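You operate a simulated robot arm through the tools that you are given. There is no shell and no other tool. Be economical: measure what you need, move in short steps, check, and stop when the job is done.

Carry out the task below with a simulated robot arm. There is one attempt and no reset: what you move stays moved.

## Task
Put things in order on the dining table top. At the end: the yellow shaker from the dining table top stands where the white kitchen timer stood; the white kitchen timer stands on top of the brown small board; the white mist bottle (marked "WATER") stands where the beige soil press stood; the beige soil press stands where the yellow shaker stood; whatever was shut is shut again. Leave all else as you found it, and nothing knocked over.
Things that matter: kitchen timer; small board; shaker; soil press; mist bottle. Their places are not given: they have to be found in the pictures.

Only the result counts: the job must be done as asked and must still hold three seconds after the hand-in. Knocking over, shifting, dropping, spilling or breaking anything else fails it.

## Robot
A 6-joint arm with a two-finger parallel gripper, fixed in place. Base frame: the origin is at the foot of the arm, x ahead of it, y to its left, z up; the work surface is at about z = 0.76. Units: m, degrees, N and s.
With the tool pointing down near the work surface it reaches from about 0.24 to 0.64 m from the base axis. Its first joint turns from -66.0 to 66.0 degrees. Payload 2.7 kg.
The TCP is the grasp point between the finger pads, 0.023 m short of the fingertips. In the tool frame z runs along the fingers and y along their closing line. The gripper opens to 0.094 m. The fingers are 0.038 m wide and 0.01 m thick; the gripper's body (0.054 by 0.096 m) begins 0.039 m behind the TCP.
Orientation is told as [roll, pitch, yaw] about the base's x, y, z axes, in that order, counted from this pose: with the fingers straight down and closing along the base's y, the tool's x points along the base's -x, its y along +y and its z along -z.

## Interface
- The arm moves only by the tool drive_tool. Its argument "increments" is a list of rows, each a list of 6 numbers: the shift along the base's x, y, z in units of 250 mm (1.0 is 250 mm), then the turn, a rotation vector about the base's x, y, z in units of 45 degrees (1.0 is 45 degrees). In form: [[tx, ty, tz, wx, wy, wz], ...]. A call has 1 to 10 rows; each row is the pose to reach, as a shift and turn from the pose commanded when the call began. "hand" is the gripper command, from -1 (fully open) to 1 (shut), values between in proportion, set as the call begins (left out, the last holds). A call with a number of a shift or a turn outside -1 to 1 is refused whole. Rows are played at 5 a second. More than 0.05 m and 8.6 degrees between two rows, or a gripper value outside its range, and nothing of the call is played. Where a pose cannot be reached the arm comes as near as it can. A force on the tool above 40 N (or 10 N above the force at the start of the call, whichever is more), or a blocked arm, ends the call early, and 0.2 s more pass. The fingers move at their own pace (about 0.045 m/s each) and stop on an object; they squeeze with about 21 N. The grip force told is the motor's: it shows also when the fingers shut on nothing. Time passes only in rows, and 0.2 s behind the last, so rows that repeat a pose let the fingers close. It gives the time, the measured TCP pose, the force on the tool (base axes), the opening and the grip force at its end, in the units of the frame above (readings bear some noise).
- Cameras (640 x 400 px; columns grow to the right, rows downward): "scene" is fixed at [0.0744, -0.4394, 1.3975]; the picture's right is [0.80, -0.61, 0.00], its down [-0.44, -0.58, -0.68] and it looks along [0.41, 0.54, -0.73] (base axes); focal length 325 px, centre (320, 200). "wrist" rides on the gripper at [-0.039, 0, -0.044] in the tool frame; the picture's right is [0.00, -1.00, 0.00], its down [0.97, 0.00, -0.24] and it looks along [0.24, 0.00, 0.97] (tool axes); focal length 218 px, centre (320, 200).
- capture(camera): a new picture of that camera. No time passes.
- probe_pixels(camera, pixels): there is no depth. For up to 12 entries [column, row, z] of the newest picture of that camera ("zoom" is the newest enlarged one), the place [x, y] in the base frame at which the ray of that pixel passes the height z, good to about 0.002 m, but the place of the scene camera against the robot may be out by one fixed shift of up to 0.018 m in any direction. No time passes.
- zoom(camera, box): a new picture of the part [left, top, right, bottom] of that camera's present view, enlarged. No time passes.
- job_done(): hands the job in; it is judged then, once.

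Keep the steps short. Do not move on a guess: measure, check each grasp and each placing, and mend mistakes. In all there are 80 turns and 34 pictures (those below and enlarged ones count). Leave the gripper open and the arm clear of the work at the hand-in unless told otherwise, and finish with a single line.

The tools are called after "Request:" as a command line: name --pt "numbers of a row" for each row, then --argument value for the rest, lists and objects as JSON in quotes. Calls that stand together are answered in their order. drive_tool: Moves the arm, as the interface text tells. Its arguments: {"type":"object","properties":{"increments":{"type":"array","items":{"type":"array","items":{"type":"number"}}},"hand":{"type":"number"}},"required":["increments"]} The other tools are called the same way: capture (camera) takes a picture; probe_pixels (camera, pixels) gives the place at which the rays of pixels pass given heights; zoom (camera, box) takes an enlarged picture of a part of a camera's view; job_done () hands the job in.

At the start:

```text
t: 0.0
tcp_pos: [0.384, -0.0483, 1.0159]
tool_rot: [0.0, 0.1, 0.0]
force: [-0.7, -0.5, 0.1]
gripper_width: 0.094
gripper_force: 0.2
```

scene: 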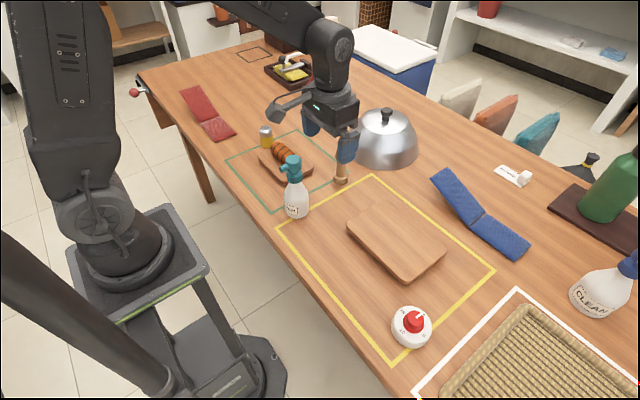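
wrist: 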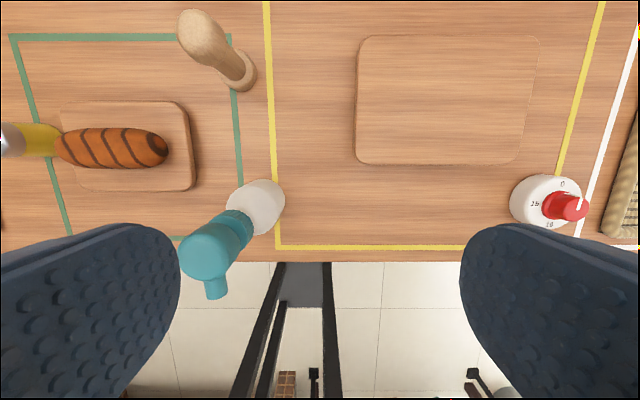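

I see the timer near (412,326), a mist bottle at (295,190), a yellow shaker near (266,137), a press near (342,165) and two boards. I'll enlarge the picture for detail first.

Request:
zoom --camera "scene" --box '[220, 100, 380, 220]'

Request:
zoom --camera "scene" --box '[320, 180, 520, 360]'

Request:
probe_pixels --camera "wrist" --pixels '[[357, 162, 0.775], [519, 164, 0.775], [540, 38, 0.775], [360, 37, 0.775], [62, 190, 0.775], [193, 188, 0.775], [240, 78, 0.765], [262, 208, 0.765], [262, 208, 0.8], [540, 200, 0.765], [540, 200, 0.79], [40, 140, 0.79]]'

```text
3.33 times, centred on (300, 160) of scene
```

zoom: 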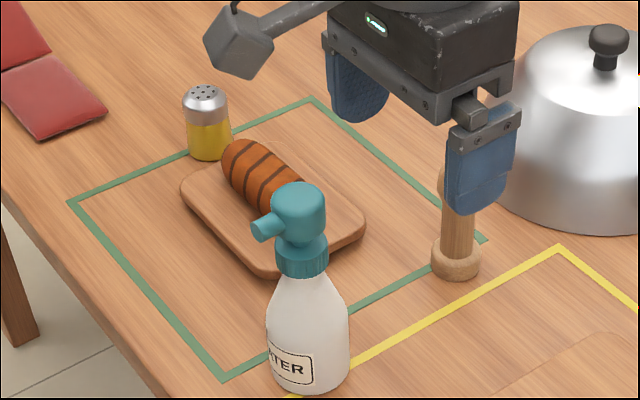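

```text
2.22 times, centred on (420, 270) of scene
```

zoom: 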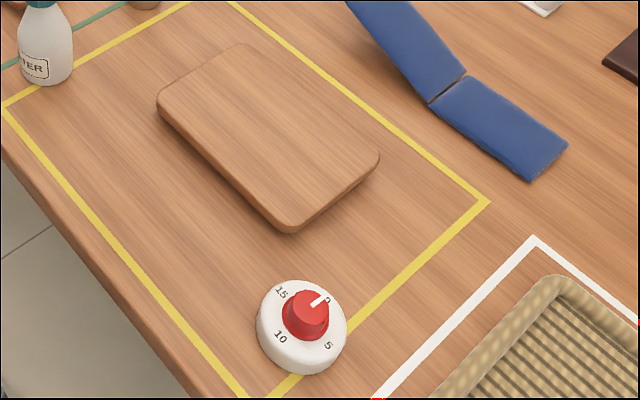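

```text
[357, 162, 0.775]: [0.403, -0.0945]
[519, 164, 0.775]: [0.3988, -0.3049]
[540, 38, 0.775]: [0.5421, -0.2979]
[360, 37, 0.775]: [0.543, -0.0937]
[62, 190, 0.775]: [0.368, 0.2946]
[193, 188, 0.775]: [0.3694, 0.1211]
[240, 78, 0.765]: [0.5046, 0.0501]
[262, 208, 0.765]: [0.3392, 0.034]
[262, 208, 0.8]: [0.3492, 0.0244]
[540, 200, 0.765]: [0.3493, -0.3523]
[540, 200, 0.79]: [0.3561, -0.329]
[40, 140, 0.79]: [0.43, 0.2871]
```

The only board with a free top is the empty one in the yellow frame, centred near (0.47, -0.20); the other one holds the sausage, so I take the empty one as the target. Next I move over the timer at about (0.35, -0.34) for an exact measurement.

Request:
drive_tool --pt "0 -0.19 0 0 0 0" --pt "0 -0.38 0 0 0 0" --pt "0 -0.57 0 0 0 0" --pt "0 -0.76 0 0 0 0" --pt "0 -0.95 0 0 0 0" --pt "-0.1 -1.0 -0.15 0 0 0" --pt "-0.1 -1.0 -0.15 0 0 0" --hand -1

Request:
capture --camera "wrist"

```text
t: 1.6
tcp_pos: [0.36, -0.2987, 0.9766]
tool_rot: [0.1, 0.0, 0.0]
force: [0.5, 0.1, -0.1]
gripper_width: 0.0941
gripper_force: 0.0
```

```text
29 pictures are left
```

wrist: 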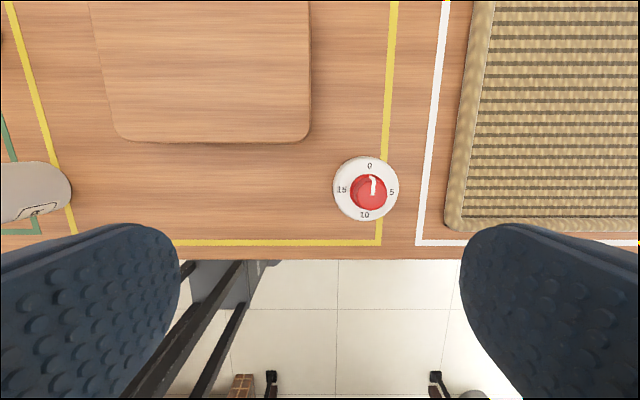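

The timer's body spans columns 332–398 and rows 155–222. I'll probe its edges at likely heights, and the board's edge too.

Request:
probe_pixels --camera "wrist" --pixels '[[332, 189, 0.79], [398, 189, 0.79], [365, 156, 0.79], [365, 222, 0.79], [365, 222, 0.76], [365, 189, 0.775], [118, 140, 0.775], [308, 140, 0.775], [369, 188, 0.8], [379, 244, 0.76], [310, 0, 0.775]]'

Request:
zoom --camera "wrist" --box '[285, 139, 445, 239]'

```text
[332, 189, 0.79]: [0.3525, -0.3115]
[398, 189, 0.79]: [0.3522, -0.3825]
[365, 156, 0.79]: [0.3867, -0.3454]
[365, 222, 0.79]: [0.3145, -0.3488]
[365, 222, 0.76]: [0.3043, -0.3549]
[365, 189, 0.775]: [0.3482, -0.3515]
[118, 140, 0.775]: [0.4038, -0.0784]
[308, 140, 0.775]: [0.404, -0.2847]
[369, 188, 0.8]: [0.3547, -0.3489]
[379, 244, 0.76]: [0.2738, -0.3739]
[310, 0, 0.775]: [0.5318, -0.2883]
```

```text
4.00 times, centred on (365, 189) of wrist
```

zoom: 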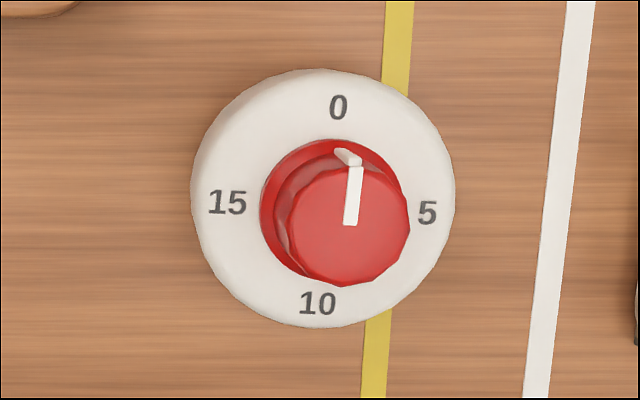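

The timer is centred at about (0.351, -0.348) and is about 0.068 m wide. I'll go straight above it at z 0.88 and check again.

Request:
drive_tool --pt "-0.03 -0.19 -0.08 0 0 0" --pt "-0.034 -0.195 -0.24 0 0 0" --pt "-0.034 -0.195 -0.387 0 0 0" --pt "-0.034 -0.195 -0.387 0 0 0"

Request:
capture --camera "wrist"

```text
refused: row 1 steps farther than a row can; nothing moved
```

```text
27 pictures are left
```

wrist: 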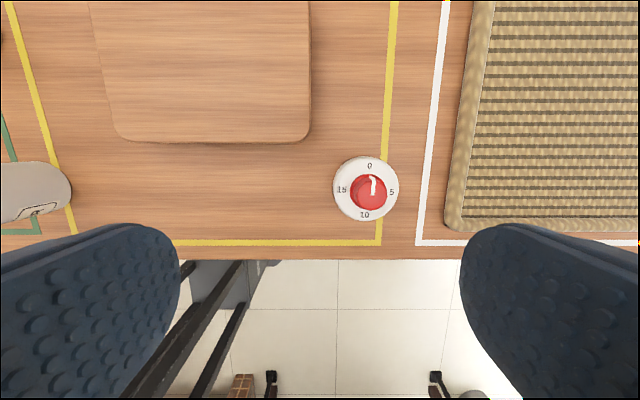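

The first row was too long, so I'll repeat the move in shorter rows.

Request:
drive_tool --pt "-0.02 -0.1 0 0 0 0" --pt "-0.034 -0.195 -0.06 0 0 0" --pt "-0.034 -0.195 -0.22 0 0 0" --pt "-0.034 -0.195 -0.387 0 0 0" --pt "-0.034 -0.195 -0.387 0 0 0"

Request:
capture --camera "wrist"

```text
t: 2.8
tcp_pos: [0.3519, -0.3471, 0.8791]
tool_rot: [-0.1, -0.1, 0.0]
force: [-0.8, -0.6, 0.2]
gripper_width: 0.0939
gripper_force: 0.1
```

```text
26 pictures are left
```

wrist: 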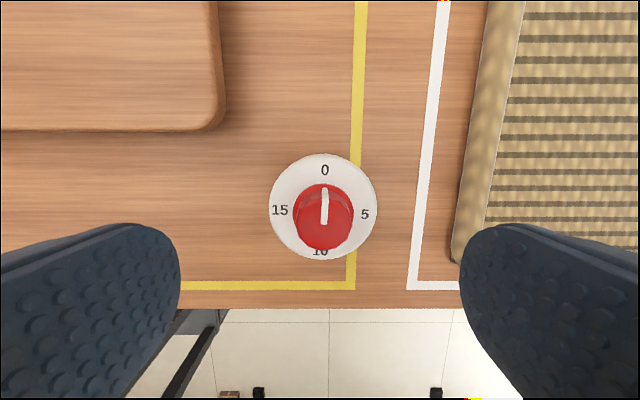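

Request:
probe_pixels --camera "wrist" --pixels '[[269, 206, 0.785], [378, 206, 0.785], [323, 153, 0.785], [323, 261, 0.785], [269, 206, 0.795], [378, 206, 0.795], [323, 153, 0.795], [323, 261, 0.76], [455, 260, 0.76], [455, 260, 0.8], [323, 190, 0.8], [212, 128, 0.775]]'

```text
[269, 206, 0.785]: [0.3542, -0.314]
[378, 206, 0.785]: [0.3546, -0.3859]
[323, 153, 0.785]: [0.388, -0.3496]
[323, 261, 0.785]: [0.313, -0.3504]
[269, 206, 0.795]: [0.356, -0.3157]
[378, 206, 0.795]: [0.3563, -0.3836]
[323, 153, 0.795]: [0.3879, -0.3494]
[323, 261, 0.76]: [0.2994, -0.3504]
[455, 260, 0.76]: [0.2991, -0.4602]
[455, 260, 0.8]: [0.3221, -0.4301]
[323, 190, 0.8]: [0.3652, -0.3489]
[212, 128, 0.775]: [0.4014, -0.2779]
```

Both views agree: centre (0.351, -0.350), width about 0.073 m, rim at about z 0.782. I'll go down to TCP z 0.788 and close.

Request:
drive_tool --pt "-0.004 -0.012 -0.12 0 0 0" --pt "-0.004 -0.012 -0.24 0 0 0" --pt "-0.004 -0.012 -0.364 0 0 0" --pt "-0.004 -0.012 -0.364 0 0 0"

Request:
drive_tool --pt "0 0 0 0 0 0" --pt "0 0 0 0 0 0" --pt "0 0 0 0 0 0" --pt "0 0 0 0 0 0" --hand 1

```text
t: 3.8
tcp_pos: [0.3481, -0.3503, 0.7885]
tool_rot: [-0.1, 0.0, 0.0]
force: [0.6, -0.1, 0.0]
gripper_width: 0.0939
gripper_force: 0.0
```

```text
t: 4.8
tcp_pos: [0.3491, -0.3508, 0.7885]
tool_rot: [0.0, 0.0, 0.0]
force: [0.2, -0.1, -0.4]
gripper_width: 0.0712
gripper_force: 20.9
```

The timer is held (width 0.071). The board spans about y -0.094 to -0.286 and x 0.404 to 0.543. I'll lift and carry it over the board's middle (0.472, -0.190).

Request:
drive_tool --pt "0 0 0.16 0 0 0" --pt "0 0 0.32 0 0 0" --pt "0.1 0.14 0.4 0 0 0" --pt "0.2 0.28 0.4 0 0 0" --pt "0.3 0.42 0.4 0 0 0" --pt "0.4 0.55 0.4 0 0 0" --pt "0.49 0.64 0.4 0 0 0" --pt "0.49 0.64 0.4 0 0 0"

Request:
capture --camera "wrist"

Request:
capture --camera "scene"

```text
t: 6.6
tcp_pos: [0.473, -0.1886, 0.8883]
tool_rot: [0.0, 0.0, 0.1]
force: [0.6, -0.2, 0.8]
gripper_width: 0.0
gripper_force: 20.9
```

```text
25 pictures are left
```

wrist: 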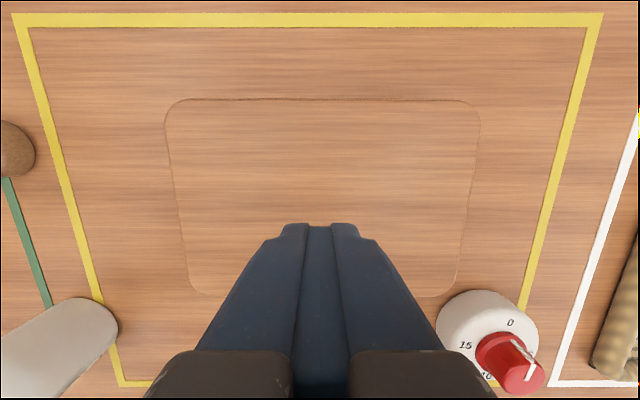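

```text
24 pictures are left
```

scene: 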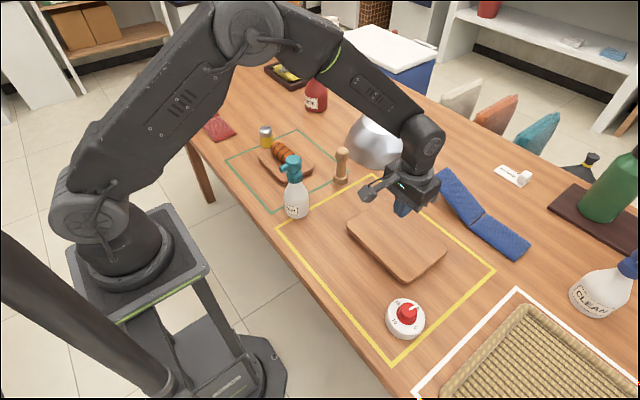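

The hand is empty: the timer slipped out, but it stands upright near its old place. I'll look closely at its profile before trying again.

Request:
zoom --camera "scene" --box '[375, 292, 439, 344]'

Request:
probe_pixels --camera "wrist" --pixels '[[185, 99, 0.785], [465, 99, 0.785], [200, 296, 0.785], [440, 296, 0.785], [164, 115, 0.785], [480, 115, 0.785], [487, 330, 0.782]]'

```text
7.69 times, centred on (407, 318) of scene
```

zoom: 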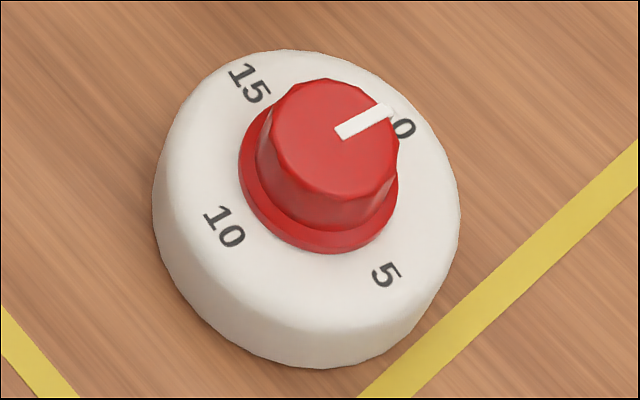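

```text
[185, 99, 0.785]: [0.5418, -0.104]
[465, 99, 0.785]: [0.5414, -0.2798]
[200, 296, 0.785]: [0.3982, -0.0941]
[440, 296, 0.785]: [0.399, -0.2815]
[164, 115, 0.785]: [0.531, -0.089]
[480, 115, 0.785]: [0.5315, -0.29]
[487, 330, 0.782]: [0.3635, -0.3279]
```

The walls are rounded at the top, so I should grip lower, lift slowly and check the width early. The timer is now near (0.362, -0.328). I'll go above it with the hand open.

Request:
drive_tool --pt "-0.1 -0.13 0 0 0 0" --pt "-0.21 -0.26 0 0 0 0" --pt "-0.32 -0.39 0 0 0 0" --pt "-0.42 -0.5 0 0 0 0" --pt "-0.446 -0.558 -0.03 0 0 0" --pt "-0.446 -0.558 -0.03 0 0 0" --hand -1

Request:
capture --camera "wrist"

```text
t: 8.0
tcp_pos: [0.3574, -0.3293, 0.882]
tool_rot: [0.0, 0.0, 0.1]
force: [-0.3, -1.1, 0.4]
gripper_width: 0.0938
gripper_force: 0.0
```

```text
22 pictures are left
```

wrist: 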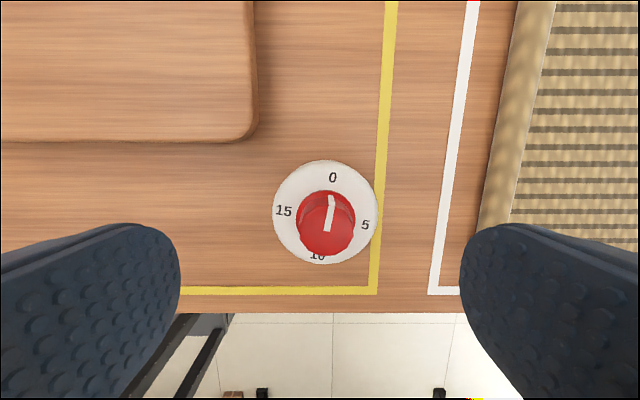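

Request:
probe_pixels --camera "wrist" --pixels '[[272, 212, 0.78], [379, 212, 0.78], [326, 159, 0.782], [326, 265, 0.77], [326, 265, 0.782]]'

```text
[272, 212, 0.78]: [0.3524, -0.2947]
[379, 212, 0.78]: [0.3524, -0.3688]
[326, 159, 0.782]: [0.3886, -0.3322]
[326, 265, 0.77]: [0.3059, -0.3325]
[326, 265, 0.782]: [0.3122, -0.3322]
```

The centre is now (0.351, -0.332). I'll go down lower, to TCP 0.784, close, and lift just 15 mm.

Request:
drive_tool --pt "-0.026 -0.011 -0.13 0 0 0" --pt "-0.026 -0.011 -0.26 0 0 0" --pt "-0.026 -0.011 -0.36 0 0 0" --pt "-0.026 -0.011 -0.391 0 0 0" --pt "-0.026 -0.011 -0.391 0 0 0"

Request:
drive_tool --pt "0 0 0 0 0 0" --pt "0 0 0 0 0 0" --pt "0 0 0 0 0 0" --pt "0 0 0 0 0 0" --pt "0 0 0 0 0 0" --pt "0 0 0 0 0 0" --hand 1

Request:
drive_tool --pt "0 0 0.02 0 0 0" --pt "0 0 0.04 0 0 0" --pt "0 0 0.06 0 0 0" --pt "0 0 0.06 0 0 0"

```text
t: 9.2
tcp_pos: [0.3542, -0.3307, 0.7858]
tool_rot: [0.0, -0.1, 0.0]
force: [-0.1, 0.3, -0.1]
gripper_width: 0.094
gripper_force: 0.1
```

```text
t: 10.6
tcp_pos: [0.3531, -0.3308, 0.786]
tool_rot: [0.0, 0.0, 0.0]
force: [0.6, 0.1, -0.6]
gripper_width: 0.0708
gripper_force: 21.2
```

```text
t: 11.6
tcp_pos: [0.3538, -0.3333, 0.8008]
tool_rot: [0.0, 0.0, 0.0]
force: [-0.5, 1.1, -2.2]
gripper_width: 0.071
gripper_force: 20.8
```

The width stays 0.071 and there is about 2 N of load, so it is held. I'll lift slowly to z 0.846 and check.

Request:
drive_tool --pt "0 0 0.03 0 0 0" --pt "0 0 0.06 0 0 0" --pt "0 0 0.09 0 0 0" --pt "0 0 0.12 0 0 0" --pt "0 0 0.15 0 0 0" --pt "0 0 0.18 0 0 0" --pt "0 0 0.18 0 0 0"

Request:
capture --camera "wrist"

```text
t: 13.2
tcp_pos: [0.3555, -0.3321, 0.8461]
tool_rot: [-0.1, -0.1, 0.0]
force: [0.8, 0.6, -2.0]
gripper_width: 0.0709
gripper_force: 20.7
```

```text
21 pictures are left
```

wrist: 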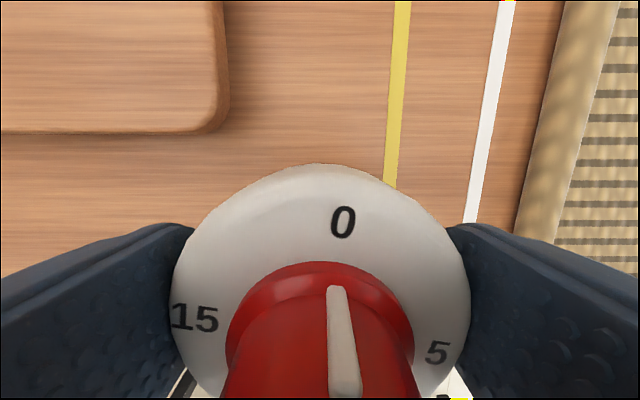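

Held well and level. Now I'll carry it slowly over the board's centre.

Request:
drive_tool --pt "0.03 0.04 0 0 0 0" --pt "0.08 0.1 0 0 0 0" --pt "0.14 0.17 0 0 0 0" --pt "0.2 0.245 0 0 0 0" --pt "0.26 0.32 0 0 0 0" --pt "0.32 0.395 0 0 0 0" --pt "0.38 0.465 0 0 0 0" --pt "0.43 0.53 0 0 0 0" --pt "0.464 0.568 0 0 0 0" --pt "0.464 0.568 0 0 0 0"

Request:
drive_tool --pt "0 0 -0.03 0 0 0" --pt "0 0 -0.06 0 0 0" --pt "0 0 -0.085 0 0 0" --pt "0 0 -0.085 0 0 0"

```text
t: 15.4
tcp_pos: [0.4724, -0.191, 0.8438]
tool_rot: [0.0, 0.0, -0.1]
force: [-0.8, -0.2, -1.7]
gripper_width: 0.071
gripper_force: 20.7
```

```text
t: 16.4
tcp_pos: [0.469, -0.1909, 0.8237]
tool_rot: [0.0, 0.1, 0.0]
force: [-0.6, 0.1, -0.7]
gripper_width: 0.0709
gripper_force: 20.8
```

I'll lower in 2 mm rows while watching the force.

Request:
drive_tool --pt "0 0 -0.008 0 0 0" --pt "0 0 -0.016 0 0 0" --pt "0 0 -0.024 0 0 0"

Request:
drive_tool --pt "0 0 -0.008 0 0 0" --pt "0 0 -0.016 0 0 0"

Request:
drive_tool --pt "0 0 -0.008 0 0 0" --pt "0 0 -0.014 0 0 0"

```text
t: 17.2
tcp_pos: [0.4684, -0.1909, 0.8178]
tool_rot: [0.0, 0.0, 0.0]
force: [-0.9, 0.1, -2.5]
gripper_width: 0.0708
gripper_force: 21.7
```

```text
t: 17.8
tcp_pos: [0.471, -0.1905, 0.8153]
tool_rot: [0.0, 0.0, 0.1]
force: [-6.9, 0.9, 17.3]
gripper_width: 0.0708
gripper_force: 21.0
```

```text
t: 18.4
tcp_pos: [0.4715, -0.1914, 0.8141]
tool_rot: [-0.1, -0.5, 0.0]
force: [-4.7, 2.8, 35.5]
gripper_width: 0.071
gripper_force: 20.9
```

It touched at about 0.8155. I'll ease up to release the pressure, then open.

Request:
drive_tool --pt "0 0 0.01 0 0 0" --pt "0 0 0.018 0 0 0" --pt "0 0 0.018 0 0 0"

Request:
drive_tool --pt "0 0 0 0 0 0" --pt "0 0 0 0 0 0" --pt "0 0 0 0 0 0" --pt "0 0 0.06 0 0 0" --pt "0 0 0.2 0 0 0" --pt "0 0 0.4 0 0 0" --pt "0 0 0.6 0 0 0" --pt "0 0 0.6 0 0 0" --hand -1

Request:
capture --camera "wrist"

```text
t: 19.2
tcp_pos: [0.4688, -0.1895, 0.813]
tool_rot: [0.2, 0.2, 0.0]
force: [1.9, -0.9, 3.6]
gripper_width: 0.0708
gripper_force: 21.4
```

```text
t: 21.0
tcp_pos: [0.472, -0.1884, 0.966]
tool_rot: [0.0, 0.0, 0.0]
force: [0.1, -1.3, -0.5]
gripper_width: 0.0938
gripper_force: 0.1
```

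```text
20 pictures are left
```

wrist: 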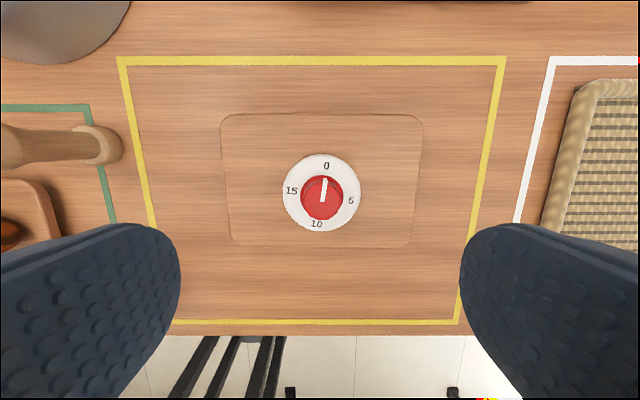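

The timer stands in the middle of the board. Next is the shaker, near (0.43, 0.29): I'll raise and travel left at z 1.01.

Request:
drive_tool --pt "0 0 0.18 0 0 0" --pt "-0.04 0.19 0.18 0 0 0" --pt "-0.08 0.38 0.18 0 0 0" --pt "-0.12 0.57 0.18 0 0 0" --pt "-0.16 0.76 0.18 0 0 0" --pt "-0.16 0.95 0.18 0 0 0" --pt "-0.16 0.95 0.18 0 0 0"

Request:
capture --camera "wrist"

Request:
drive_tool --pt "0 0.19 0 0 0 0" --pt "0 0.38 0 0 0 0" --pt "0 0.57 0 0 0 0" --pt "0 0.76 0 0 0 0" --pt "0 0.95 0 0 0 0" --pt "0 0.95 0 0 0 0"

Request:
capture --camera "wrist"

```text
t: 22.6
tcp_pos: [0.4299, 0.0491, 1.0098]
tool_rot: [0.0, 0.1, -0.1]
force: [-0.6, 0.0, -0.4]
gripper_width: 0.094
gripper_force: 0.0
```

```text
19 pictures are left
```

wrist: 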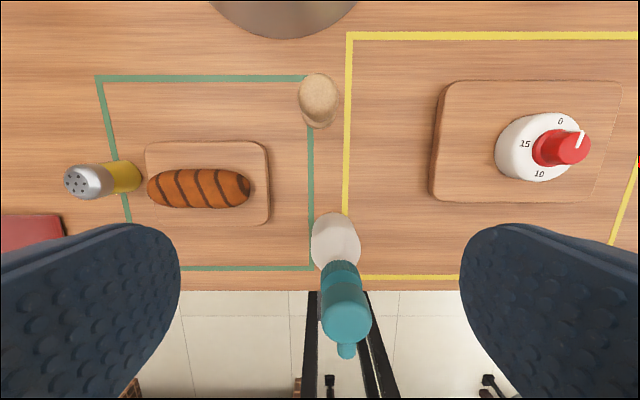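

```text
t: 24.0
tcp_pos: [0.4318, 0.286, 1.0081]
tool_rot: [0.0, 0.0, 0.0]
force: [-0.3, 0.5, -0.9]
gripper_width: 0.094
gripper_force: 0.0
```

```text
18 pictures are left
```

wrist: 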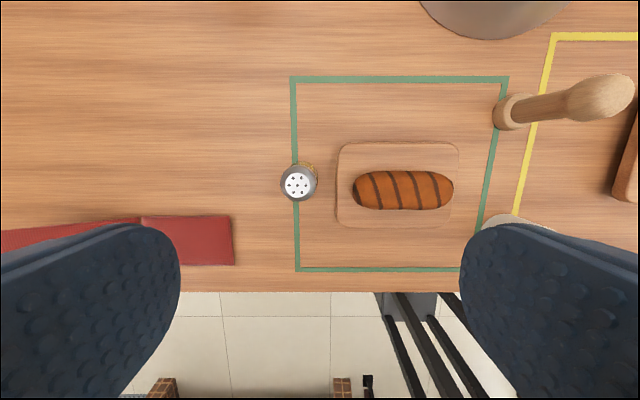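

The shaker is at (299,180), just left of the sausage board. I'll probe it.

Request:
probe_pixels --camera "wrist" --pixels '[[281, 184, 0.84], [318, 184, 0.84], [298, 202, 0.84], [298, 166, 0.84], [304, 163, 0.76], [316, 168, 0.77], [337, 185, 0.775], [337, 185, 0.785], [490, 115, 0.76], [530, 120, 0.76], [512, 130, 0.76], [233, 240, 0.77]]'

Request:
zoom --camera "wrist" --box '[270, 130, 366, 230]'

```text
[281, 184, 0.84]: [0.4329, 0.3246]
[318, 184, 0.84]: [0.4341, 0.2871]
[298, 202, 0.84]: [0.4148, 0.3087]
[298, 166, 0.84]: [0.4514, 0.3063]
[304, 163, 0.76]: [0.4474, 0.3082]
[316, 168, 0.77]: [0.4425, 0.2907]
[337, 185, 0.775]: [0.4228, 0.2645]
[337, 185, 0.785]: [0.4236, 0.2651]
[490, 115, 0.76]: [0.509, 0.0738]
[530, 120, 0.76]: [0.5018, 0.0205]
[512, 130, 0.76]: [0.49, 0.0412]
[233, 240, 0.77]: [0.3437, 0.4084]
```

```text
4.00 times, centred on (318, 180) of wrist
```

zoom: 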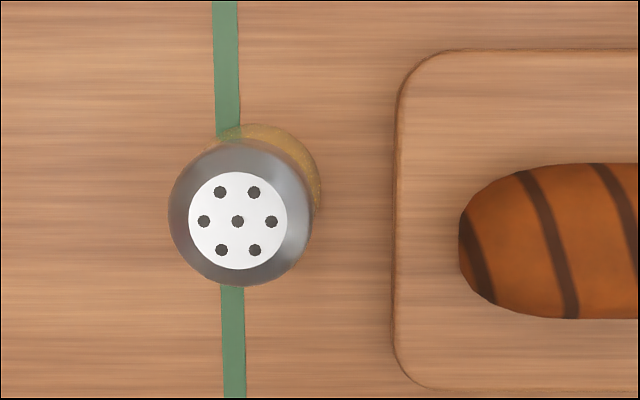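

The shaker is near (0.433, 0.307), only about 2 cm from the sausage board. To keep clear, I'll turn the hand 90° about z so the fingers close along x, while still high.

Request:
drive_tool --pt "0 0.02 0 0 0 0.17" --pt "0 0.04 0 0 0 0.34" --pt "0 0.06 0 0 0 0.51" --pt "0 0.08 0 0 0 0.68" --pt "0 0.08 0 0 0 0.85" --pt "0 0.08 0 0 0 1.0" --pt "0 0.08 0 0 0 1.0"

Request:
drive_tool --pt "0 0 0 0 0 0.17" --pt "0 0 -0.05 0 0 0.34" --pt "0 0 -0.1 0 0 0.51" --pt "0 0 -0.15 0 0 0.68" --pt "0 0 -0.2 0 0 0.85" --pt "0 0 -0.25 0 0 1.0" --pt "0 0 -0.4 0 0 1.0" --pt "0 0 -0.4 0 0 1.0"

Request:
capture --camera "wrist"

```text
t: 25.6
tcp_pos: [0.4294, 0.3042, 1.0092]
tool_rot: [0.0, 0.1, 45.1]
force: [0.3, -0.4, -0.2]
gripper_width: 0.0938
gripper_force: 0.1
```

```text
t: 27.4
tcp_pos: [0.4303, 0.3033, 0.9094]
tool_rot: [0.0, 0.0, 90.1]
force: [0.5, 0.3, -0.6]
gripper_width: 0.0939
gripper_force: 0.1
```

```text
16 pictures are left
```

wrist: 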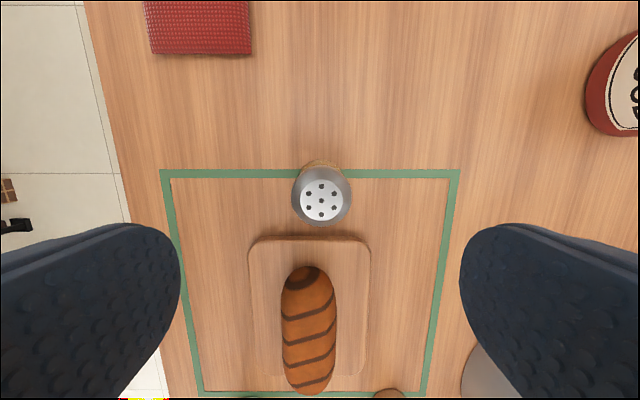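

Request:
probe_pixels --camera "wrist" --pixels '[[291, 196, 0.81], [351, 196, 0.81], [321, 228, 0.82], [321, 228, 0.81], [321, 165, 0.81], [321, 160, 0.76], [304, 166, 0.765], [338, 166, 0.765], [310, 237, 0.785], [308, 266, 0.8], [321, 200, 0.815], [321, 200, 0.83]]'

Request:
zoom --camera "wrist" --box '[272, 150, 368, 240]'

```text
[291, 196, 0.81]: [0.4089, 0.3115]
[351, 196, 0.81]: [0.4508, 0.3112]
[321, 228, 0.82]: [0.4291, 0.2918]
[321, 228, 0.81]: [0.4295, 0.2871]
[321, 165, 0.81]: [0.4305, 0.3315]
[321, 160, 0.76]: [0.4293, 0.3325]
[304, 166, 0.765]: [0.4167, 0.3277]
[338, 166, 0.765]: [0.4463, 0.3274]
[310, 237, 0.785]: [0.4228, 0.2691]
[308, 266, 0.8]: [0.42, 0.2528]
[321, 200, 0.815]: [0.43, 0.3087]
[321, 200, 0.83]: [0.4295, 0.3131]
```

```text
4.44 times, centred on (320, 195) of wrist
```

zoom: 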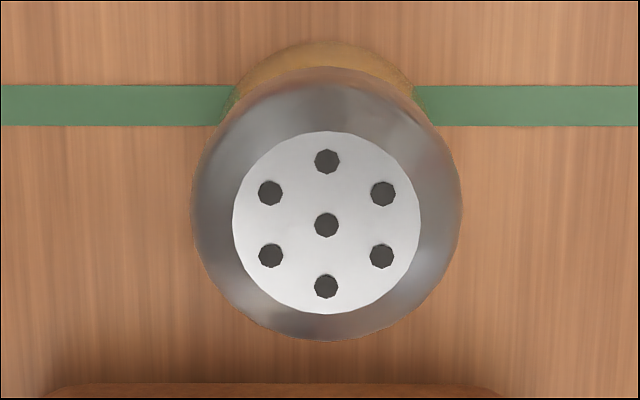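

The shaker's centre is about (0.430, 0.309) and its top about 0.82. I'll descend to TCP z 0.798 and close.

Request:
drive_tool --pt "0 0.02 -0.15 0 0 0" --pt "0 0.02 -0.3 0 0 0" --pt "0 0.02 -0.446 0 0 0" --pt "0 0.02 -0.446 0 0 0"

Request:
drive_tool --pt "0 0 0 0 0 0" --pt "0 0 0 0 0 0" --pt "0 0 0 0 0 0" --pt "0 0 0 0 0 0" --pt "0 0 0 0 0 0" --hand 1

Request:
drive_tool --pt "0 0 0.02 0 0 0" --pt "0 0 0.05 0 0 0" --pt "0 0 0.1 0 0 0" --pt "0 0 0.1 0 0 0"

```text
t: 28.4
tcp_pos: [0.4304, 0.3074, 0.7981]
tool_rot: [0.0, 0.0, 90.0]
force: [-1.0, -0.2, 0.2]
gripper_width: 0.094
gripper_force: 0.0
```

```text
t: 29.6
tcp_pos: [0.429, 0.3078, 0.7976]
tool_rot: [0.0, 0.0, 89.9]
force: [0.3, 0.4, 1.0]
gripper_width: 0.0406
gripper_force: 20.8
```

```text
t: 30.6
tcp_pos: [0.4305, 0.3088, 0.8226]
tool_rot: [0.0, -0.1, 90.0]
force: [0.7, 1.1, -1.3]
gripper_width: 0.0405
gripper_force: 20.8
```

Held at width 0.0405 with about 1.3 N load. I'll lift to z≈1.0 and check where it sits in the fingers.

Request:
drive_tool --pt "0 0 0.1 0 0 0" --pt "0 0 0.22 0 0 0" --pt "0 0 0.35 0 0 0" --pt "0 0 0.48 0 0 0" --pt "0 0 0.6 0 0 0" --pt "0 0 0.7 0 0 0" --pt "0 0 0.7 0 0 0"

Request:
capture --camera "wrist"

```text
t: 32.2
tcp_pos: [0.43, 0.3088, 0.9983]
tool_rot: [-0.1, 0.0, 90.0]
force: [-0.3, 0.2, -1.5]
gripper_width: 0.0405
gripper_force: 21.1
```

```text
14 pictures are left
```

wrist: 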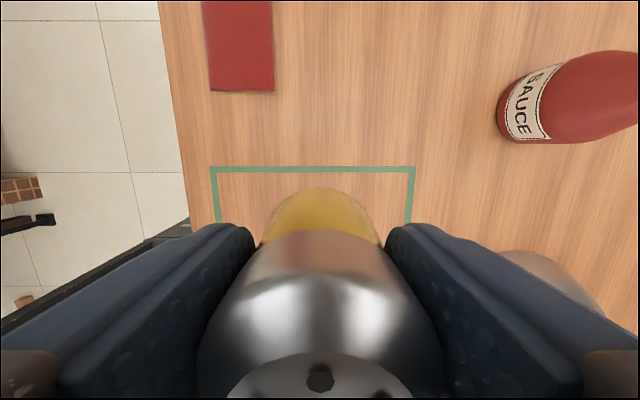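

Request:
probe_pixels --camera "wrist" --pixels '[[320, 188, 0.961], [320, 188, 0.97], [320, 378, 1.02], [320, 378, 1.015], [320, 229, 1.005]]'

```text
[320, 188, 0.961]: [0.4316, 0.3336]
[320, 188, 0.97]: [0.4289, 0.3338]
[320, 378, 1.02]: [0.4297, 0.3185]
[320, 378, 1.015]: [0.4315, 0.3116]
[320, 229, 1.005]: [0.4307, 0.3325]
```

The shaker centre is about 4 mm beyond the TCP in +y, so its home was about (0.430, 0.312). Now I carry it toward the timer's old place (0.351, -0.350), so TCP target (0.351, -0.354), passing at z 1.03.

Request:
drive_tool --pt "0 0 0.12 0 0 0" --pt "0 -0.14 0.12 0 0 0" --pt "0 -0.28 0.12 0 0 0" --pt "0 -0.42 0.12 0 0 0" --pt "0 -0.56 0.12 0 0 0" --pt "0 -0.7 0.12 0 0 0" --pt "0 -0.84 0.12 0 0 0" --pt "0 -1.0 0.12 0 0 0"

Request:
drive_tool --pt "0 -0.14 0 0 0 0" --pt "0 -0.28 0 0 0 0" --pt "0 -0.42 0 0 0 0" --pt "0 -0.56 0 0 0 0" --pt "0 -0.7 0 0 0 0" --pt "-0.05 -0.84 0 0 0 0" --pt "-0.1 -1.0 0 0 0 0"

Request:
drive_tool --pt "-0.05 -0.14 0 0 0 0" --pt "-0.1 -0.28 0 0 0 0" --pt "-0.15 -0.42 0 0 0 0" --pt "-0.2 -0.55 -0.1 0 0 0" --pt "-0.216 -0.63 -0.2 0 0 0" --pt "-0.216 -0.65 -0.35 0 0 0" --pt "-0.216 -0.652 -0.5 0 0 0" --pt "-0.216 -0.652 -0.5 0 0 0"

```text
t: 34.0
tcp_pos: [0.4318, 0.058, 1.0293]
tool_rot: [0.0, -0.1, 90.0]
force: [0.0, -0.8, -1.6]
gripper_width: 0.0407
gripper_force: 20.5
```

```text
t: 35.6
tcp_pos: [0.4054, -0.1894, 1.0296]
tool_rot: [0.0, 0.0, 90.2]
force: [0.5, -0.8, -1.3]
gripper_width: 0.0405
gripper_force: 21.3
```

```text
t: 37.4
tcp_pos: [0.3507, -0.3544, 0.9027]
tool_rot: [-0.1, 0.0, 90.1]
force: [0.0, -0.5, -1.4]
gripper_width: 0.0407
gripper_force: 20.6
```

Now at (0.351, -0.354, 0.903). It was gripped at TCP 0.798, so I'll lower to about 0.803 and then in small steps.

Request:
drive_tool --pt "0 0 -0.12 0 0 0" --pt "0 0 -0.24 0 0 0" --pt "0 0 -0.34 0 0 0" --pt "0 0 -0.4 0 0 0" --pt "0 0 -0.4 0 0 0"

Request:
drive_tool --pt "0 0 -0.008 0 0 0" --pt "0 0 -0.014 0 0 0" --pt "0 0 -0.014 0 0 0"

```text
t: 38.6
tcp_pos: [0.3511, -0.3531, 0.803]
tool_rot: [0.0, 0.0, 90.0]
force: [-0.1, -0.3, -1.1]
gripper_width: 0.0407
gripper_force: 21.2
```

```text
t: 39.4
tcp_pos: [0.3523, -0.3531, 0.8013]
tool_rot: [-0.1, 0.0, 90.0]
force: [0.1, -0.8, -1.5]
gripper_width: 0.0406
gripper_force: 21.1
```

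Request:
drive_tool --pt "0 0 -0.006 0 0 0" --pt "0 0 -0.006 0 0 0"

```text
t: 40.0
tcp_pos: [0.3505, -0.353, 0.7979]
tool_rot: [0.0, 0.1, 90.0]
force: [-0.1, -0.4, -1.2]
gripper_width: 0.0407
gripper_force: 20.5
```

Request:
drive_tool --pt "0 0 -0.005 0 0 0" --pt "0 0 -0.005 0 0 0"

```text
t: 40.6
tcp_pos: [0.3511, -0.3535, 0.7992]
tool_rot: [-0.1, 0.1, 90.0]
force: [-3.2, 0.2, 14.0]
gripper_width: 0.0401
gripper_force: 21.3
```

It has made contact with the table, so I'll open, wait and rise straight up.

Request:
drive_tool --pt "0 0 0.003 0 0 0" --pt "0 0 0.003 0 0 0" --pt "0 0 0.003 0 0 0" --pt "0 0 0.003 0 0 0" --pt "0 0 0.1 0 0 0" --pt "0 0 0.28 0 0 0" --pt "0 0 0.46 0 0 0" --pt "0 0 0.64 0 0 0" --pt "0 0 0.82 0 0 0" --pt "0 0 0.82 0 0 0" --hand -1

Request:
capture --camera "wrist"

```text
t: 42.8
tcp_pos: [0.351, -0.3516, 1.0027]
tool_rot: [0.1, -0.1, 90.0]
force: [-0.3, 0.5, 0.6]
gripper_width: 0.0939
gripper_force: 0.1
```

```text
13 pictures are left
```

wrist: 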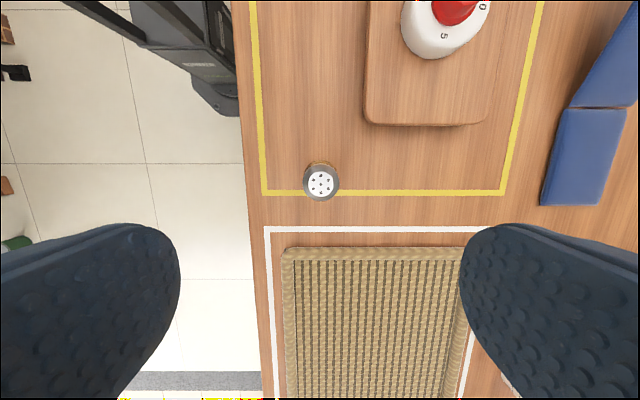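

The shaker stands on the timer's old spot. Next is the press near (0.50, 0.047): I'll travel there, turning back to yaw 0.

Request:
drive_tool --pt "0.06 0.1 0 0 0 -0.17" --pt "0.12 0.22 0 0 0 -0.34" --pt "0.18 0.34 0 0 0 -0.51" --pt "0.24 0.46 0 0 0 -0.68" --pt "0.3 0.58 0 0 0 -0.85" --pt "0.36 0.7 0 0 0 -1.0" --pt "0.4 0.85 0 0 0 -1.0" --pt "0.4 0.99 0 0 0 -1.0"

Request:
drive_tool --pt "0.04 0.1 0 0 0 -0.17" --pt "0.08 0.22 0 0 0 -0.34" --pt "0.08 0.34 0 0 0 -0.51" --pt "0.08 0.46 0 0 0 -0.68" --pt "0.08 0.58 0 0 0 -0.85" --pt "0.08 0.6 0 0 0 -1.0" --pt "0.08 0.6 0 0 0 -1.0"

Request:
capture --camera "wrist"

```text
t: 44.6
tcp_pos: [0.45, -0.1054, 1.0043]
tool_rot: [0.0, 0.0, 44.9]
force: [0.7, 0.4, 0.1]
gripper_width: 0.094
gripper_force: 0.0
```

```text
t: 46.2
tcp_pos: [0.4707, 0.0432, 1.0034]
tool_rot: [0.1, 0.0, -0.2]
force: [0.6, 0.3, 0.0]
gripper_width: 0.0941
gripper_force: 0.1
```

```text
12 pictures are left
```

wrist: 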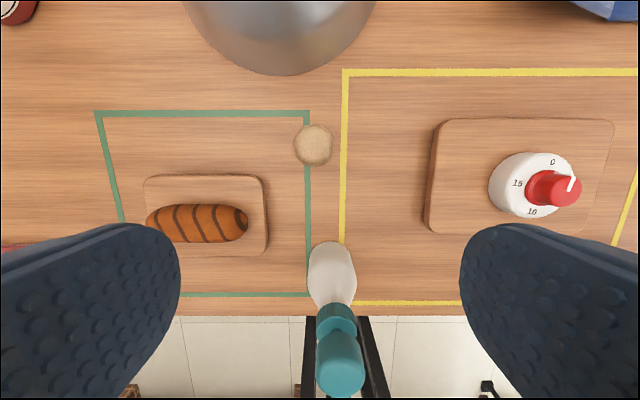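

I'm looking straight down on the press at (314,145). I'll probe its position and the kettle's near edge.

Request:
probe_pixels --camera "wrist" --pixels '[[313, 145, 0.76], [313, 145, 0.86], [293, 145, 0.86], [334, 145, 0.86], [293, 145, 0.77], [334, 145, 0.77], [288, 75, 0.76], [288, 75, 0.82], [314, 167, 0.77], [333, 250, 0.77], [340, 350, 0.9]]'

Request:
zoom --camera "wrist" --box '[265, 110, 361, 170]'

Request:
zoom --camera "scene" --box '[260, 120, 400, 220]'

```text
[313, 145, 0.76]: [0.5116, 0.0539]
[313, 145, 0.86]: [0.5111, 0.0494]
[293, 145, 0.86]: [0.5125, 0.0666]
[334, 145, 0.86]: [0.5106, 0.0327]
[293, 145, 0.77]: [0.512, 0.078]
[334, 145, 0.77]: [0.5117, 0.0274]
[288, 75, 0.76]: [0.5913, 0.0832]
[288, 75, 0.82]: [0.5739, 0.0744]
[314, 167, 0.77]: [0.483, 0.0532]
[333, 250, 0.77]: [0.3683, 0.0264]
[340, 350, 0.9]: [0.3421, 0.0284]
```

```text
6.67 times, centred on (313, 140) of wrist
```

zoom: 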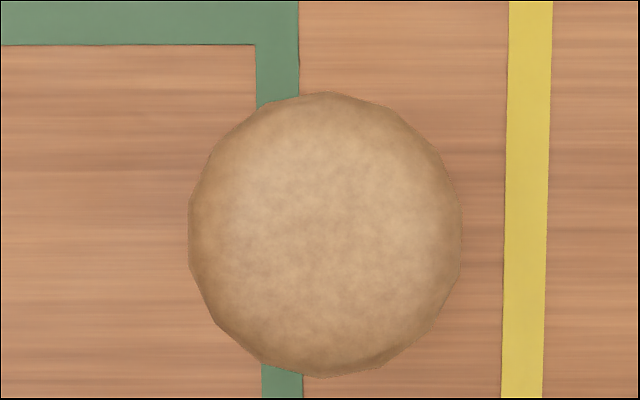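

```text
4.00 times, centred on (330, 170) of scene
```

zoom: 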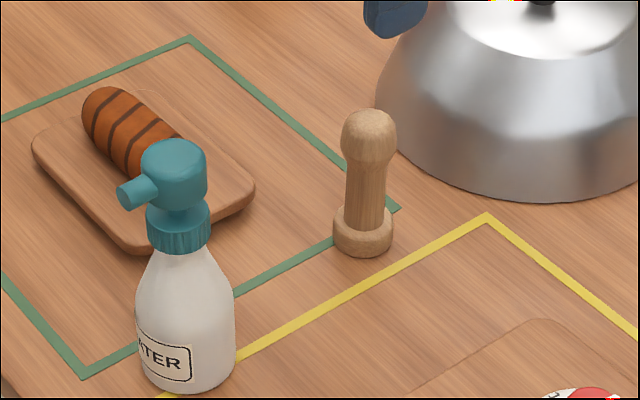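

The press is at about (0.511, 0.050), about 0.10 m tall with a bulb on top about 0.037 wide. I'll move above it, then lower to grip the bulb at TCP z≈0.834, keeping the palm above the top.

Request:
drive_tool --pt "0.161 0.027 0 0 0 0" --pt "0.161 0.027 -0.18 0 0 0" --pt "0.161 0.027 -0.36 0 0 0" --pt "0.161 0.027 -0.52 0 0 0" --pt "0.161 0.027 -0.6 0 0 0" --pt "0.161 0.027 -0.64 0 0 0" --pt "0.161 0.027 -0.678 0 0 0" --pt "0.161 0.027 -0.678 0 0 0"

Request:
drive_tool --pt "0 0 0 0 0 0" --pt "0 0 0 0 0 0" --pt "0 0 0 0 0 0" --pt "0 0 0 0 0 0" --pt "0 0 0 0 0 0" --pt "0 0 0 0 0 0" --hand 1

```text
t: 48.0
tcp_pos: [0.5127, 0.0515, 0.833]
tool_rot: [0.1, 0.0, 0.0]
force: [0.8, -0.3, 0.2]
gripper_width: 0.094
gripper_force: 0.0
```

```text
t: 49.4
tcp_pos: [0.5127, 0.0505, 0.8329]
tool_rot: [0.0, 0.0, 0.0]
force: [-0.1, -0.5, 0.0]
gripper_width: 0.0365
gripper_force: 20.8
```

Gripped at width 0.0365. I'll lift slowly by 20 mm and look at it.

Request:
drive_tool --pt "0 0 0.02 0 0 0" --pt "0 0 0.05 0 0 0" --pt "0 0 0.08 0 0 0" --pt "0 0 0.08 0 0 0"

Request:
zoom --camera "scene" --box '[270, 100, 430, 200]'

```text
t: 50.4
tcp_pos: [0.5119, 0.0502, 0.8528]
tool_rot: [0.1, 0.1, 0.0]
force: [-0.2, 0.7, -1.3]
gripper_width: 0.0362
gripper_force: 20.7
```

```text
4.00 times, centred on (350, 150) of scene
```

zoom: 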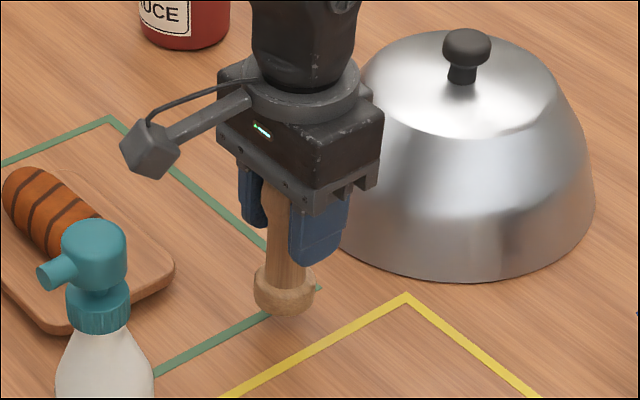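

The press hangs upright. I'll lift to z≈0.96 and carry it to the shaker's old place (0.430, 0.312).

Request:
drive_tool --pt "0 0 0.12 0 0 0" --pt "0 0 0.28 0 0 0" --pt "0 0 0.43 0 0 0" --pt "-0.04 0.13 0.43 0 0 0" --pt "-0.08 0.27 0.43 0 0 0" --pt "-0.13 0.41 0.43 0 0 0" --pt "-0.18 0.55 0.43 0 0 0" --pt "-0.23 0.69 0.43 0 0 0" --pt "-0.28 0.83 0.43 0 0 0" --pt "-0.328 0.95 0.43 0 0 0"

Request:
drive_tool --pt "0 0.096 0 0 0 0" --pt "0 0.096 -0.12 0 0 0" --pt "0 0.096 -0.26 0 0 0" --pt "0 0.096 -0.38 0 0 0" --pt "0 0.096 -0.46 0 0 0" --pt "0 0.096 -0.48 0 0 0" --pt "0 0.096 -0.48 0 0 0"

```text
t: 52.6
tcp_pos: [0.4283, 0.2894, 0.9604]
tool_rot: [0.1, 0.0, 0.1]
force: [0.4, 0.0, 0.2]
gripper_width: 0.0364
gripper_force: 21.4
```

```text
t: 54.2
tcp_pos: [0.4296, 0.3119, 0.8395]
tool_rot: [0.0, 0.1, 0.1]
force: [0.2, 0.2, -0.4]
gripper_width: 0.0364
gripper_force: 21.1
```

At (0.430, 0.312, 0.8395). I'll lower gently in millimetre steps to contact, around 0.833.

Request:
drive_tool --pt "0 0 -0.01 0 0 0" --pt "0 0 -0.018 0 0 0" --pt "0 0 -0.018 0 0 0"

Request:
drive_tool --pt "0 0 -0.005 0 0 0" --pt "0 0 -0.005 0 0 0"

```text
t: 55.0
tcp_pos: [0.4293, 0.3139, 0.8357]
tool_rot: [0.1, 0.0, 0.0]
force: [0.0, -0.3, -1.4]
gripper_width: 0.0362
gripper_force: 20.6
```

```text
t: 55.6
tcp_pos: [0.4292, 0.313, 0.8336]
tool_rot: [0.1, 0.0, 0.0]
force: [0.5, -0.5, -0.1]
gripper_width: 0.0363
gripper_force: 20.8
```

Request:
drive_tool --pt "0 0 -0.004 0 0 0" --pt "0 0 -0.004 0 0 0"

```text
t: 56.2
tcp_pos: [0.4295, 0.3124, 0.8328]
tool_rot: [-0.1, 0.0, 0.0]
force: [0.2, 0.5, -0.8]
gripper_width: 0.0363
gripper_force: 20.9
```

Request:
drive_tool --pt "0 0 -0.004 0 0 0" --pt "0 0 -0.004 0 0 0"

```text
t: 56.8
tcp_pos: [0.43, 0.3126, 0.8319]
tool_rot: [0.0, 0.0, 0.1]
force: [-3.1, -2.2, 6.9]
gripper_width: 0.0366
gripper_force: 21.2
```

Contact (6.9 N). I'll open only part way, to about 0.06, to stay off the sausage board, then rise.

Request:
drive_tool --pt "0 0 0.002 0 0 0" --pt "0 0 0.002 0 0 0" --pt "0 0 0.002 0 0 0" --pt "0 0 0.08 0 0 0" --pt "0 0 0.22 0 0 0" --pt "0 0 0.4 0 0 0" --pt "0 0 0.58 0 0 0" --pt "0 0 0.76 0 0 0" --pt "0 0 0.76 0 0 0" --hand -0.28

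Request:
capture --camera "wrist"

```text
t: 58.8
tcp_pos: [0.4283, 0.3127, 1.0242]
tool_rot: [0.0, 0.1, 0.0]
force: [0.5, 0.3, 0.2]
gripper_width: 0.0601
gripper_force: 0.0
```

```text
8 pictures are left
```

wrist: 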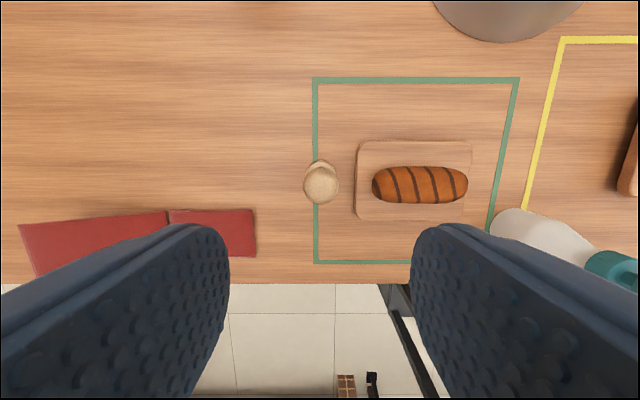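

The press stands on the shaker's old spot. Last is the mist bottle near (0.345, 0.03), top about z 0.92. I'll move so the wrist camera looks straight down on it.

Request:
drive_tool --pt "-0.04 -0.13 0.06 0 0 0" --pt "-0.1 -0.28 0.06 0 0 0" --pt "-0.16 -0.43 0.06 0 0 0" --pt "-0.22 -0.58 0.06 0 0 0" --pt "-0.28 -0.73 0.06 0 0 0" --pt "-0.34 -0.88 0.06 0 0 0" --pt "-0.4 -0.98 0.06 0 0 0" --pt "-0.46 -1.0 0.06 0 0 0" --hand -1

Request:
drive_tool --pt "0 -0.13 0 0 0 0" --pt "0 -0.13 0 0 0 0"

Request:
capture --camera "wrist"

```text
t: 60.6
tcp_pos: [0.3137, 0.0631, 1.0377]
tool_rot: [0.0, 0.0, 0.0]
force: [0.6, 0.3, 0.0]
gripper_width: 0.0941
gripper_force: 0.1
```

```text
t: 61.2
tcp_pos: [0.3148, 0.0309, 1.037]
tool_rot: [0.1, 0.0, 0.0]
force: [0.2, 0.3, 0.2]
gripper_width: 0.0938
gripper_force: 0.2
```

```text
7 pictures are left
```

wrist: 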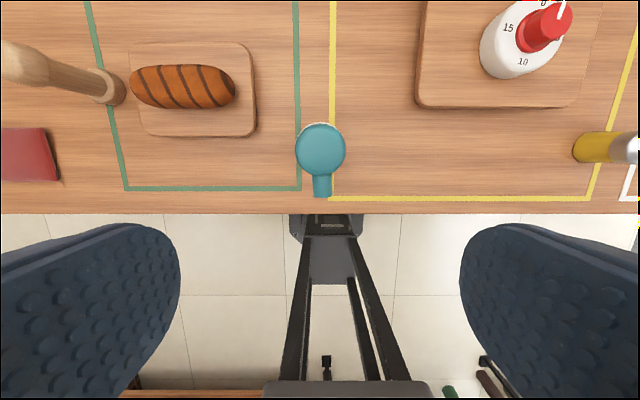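

Request:
probe_pixels --camera "wrist" --pixels '[[320, 149, 0.92], [320, 149, 0.9], [296, 149, 0.91], [346, 149, 0.91], [320, 124, 0.91], [322, 197, 0.9], [303, 128, 0.78], [340, 128, 0.78], [320, 121, 0.78]]'

Request:
zoom --camera "wrist" --box '[280, 110, 376, 210]'

Request:
zoom --camera "scene" --box '[250, 120, 370, 230]'

```text
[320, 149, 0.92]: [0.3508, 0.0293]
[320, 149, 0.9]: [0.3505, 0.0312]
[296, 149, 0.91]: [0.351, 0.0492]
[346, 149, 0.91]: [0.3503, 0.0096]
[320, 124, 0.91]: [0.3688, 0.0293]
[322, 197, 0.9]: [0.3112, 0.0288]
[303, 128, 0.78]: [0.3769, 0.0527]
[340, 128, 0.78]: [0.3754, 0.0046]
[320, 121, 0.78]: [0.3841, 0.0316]
```

```text
4.00 times, centred on (328, 160) of wrist
```

zoom: 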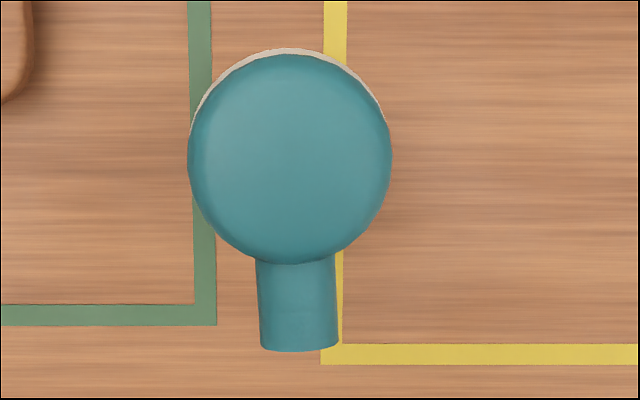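

```text
3.64 times, centred on (310, 175) of scene
```

zoom: 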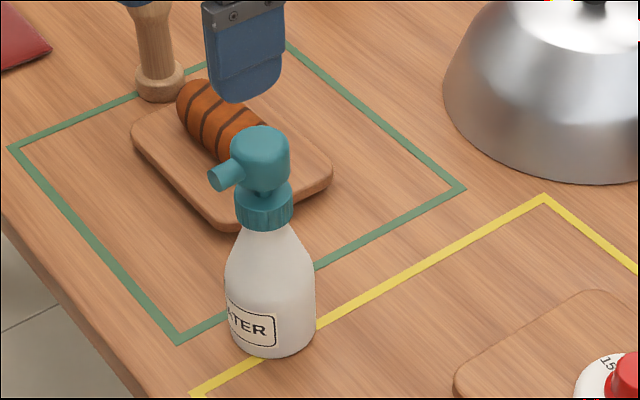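

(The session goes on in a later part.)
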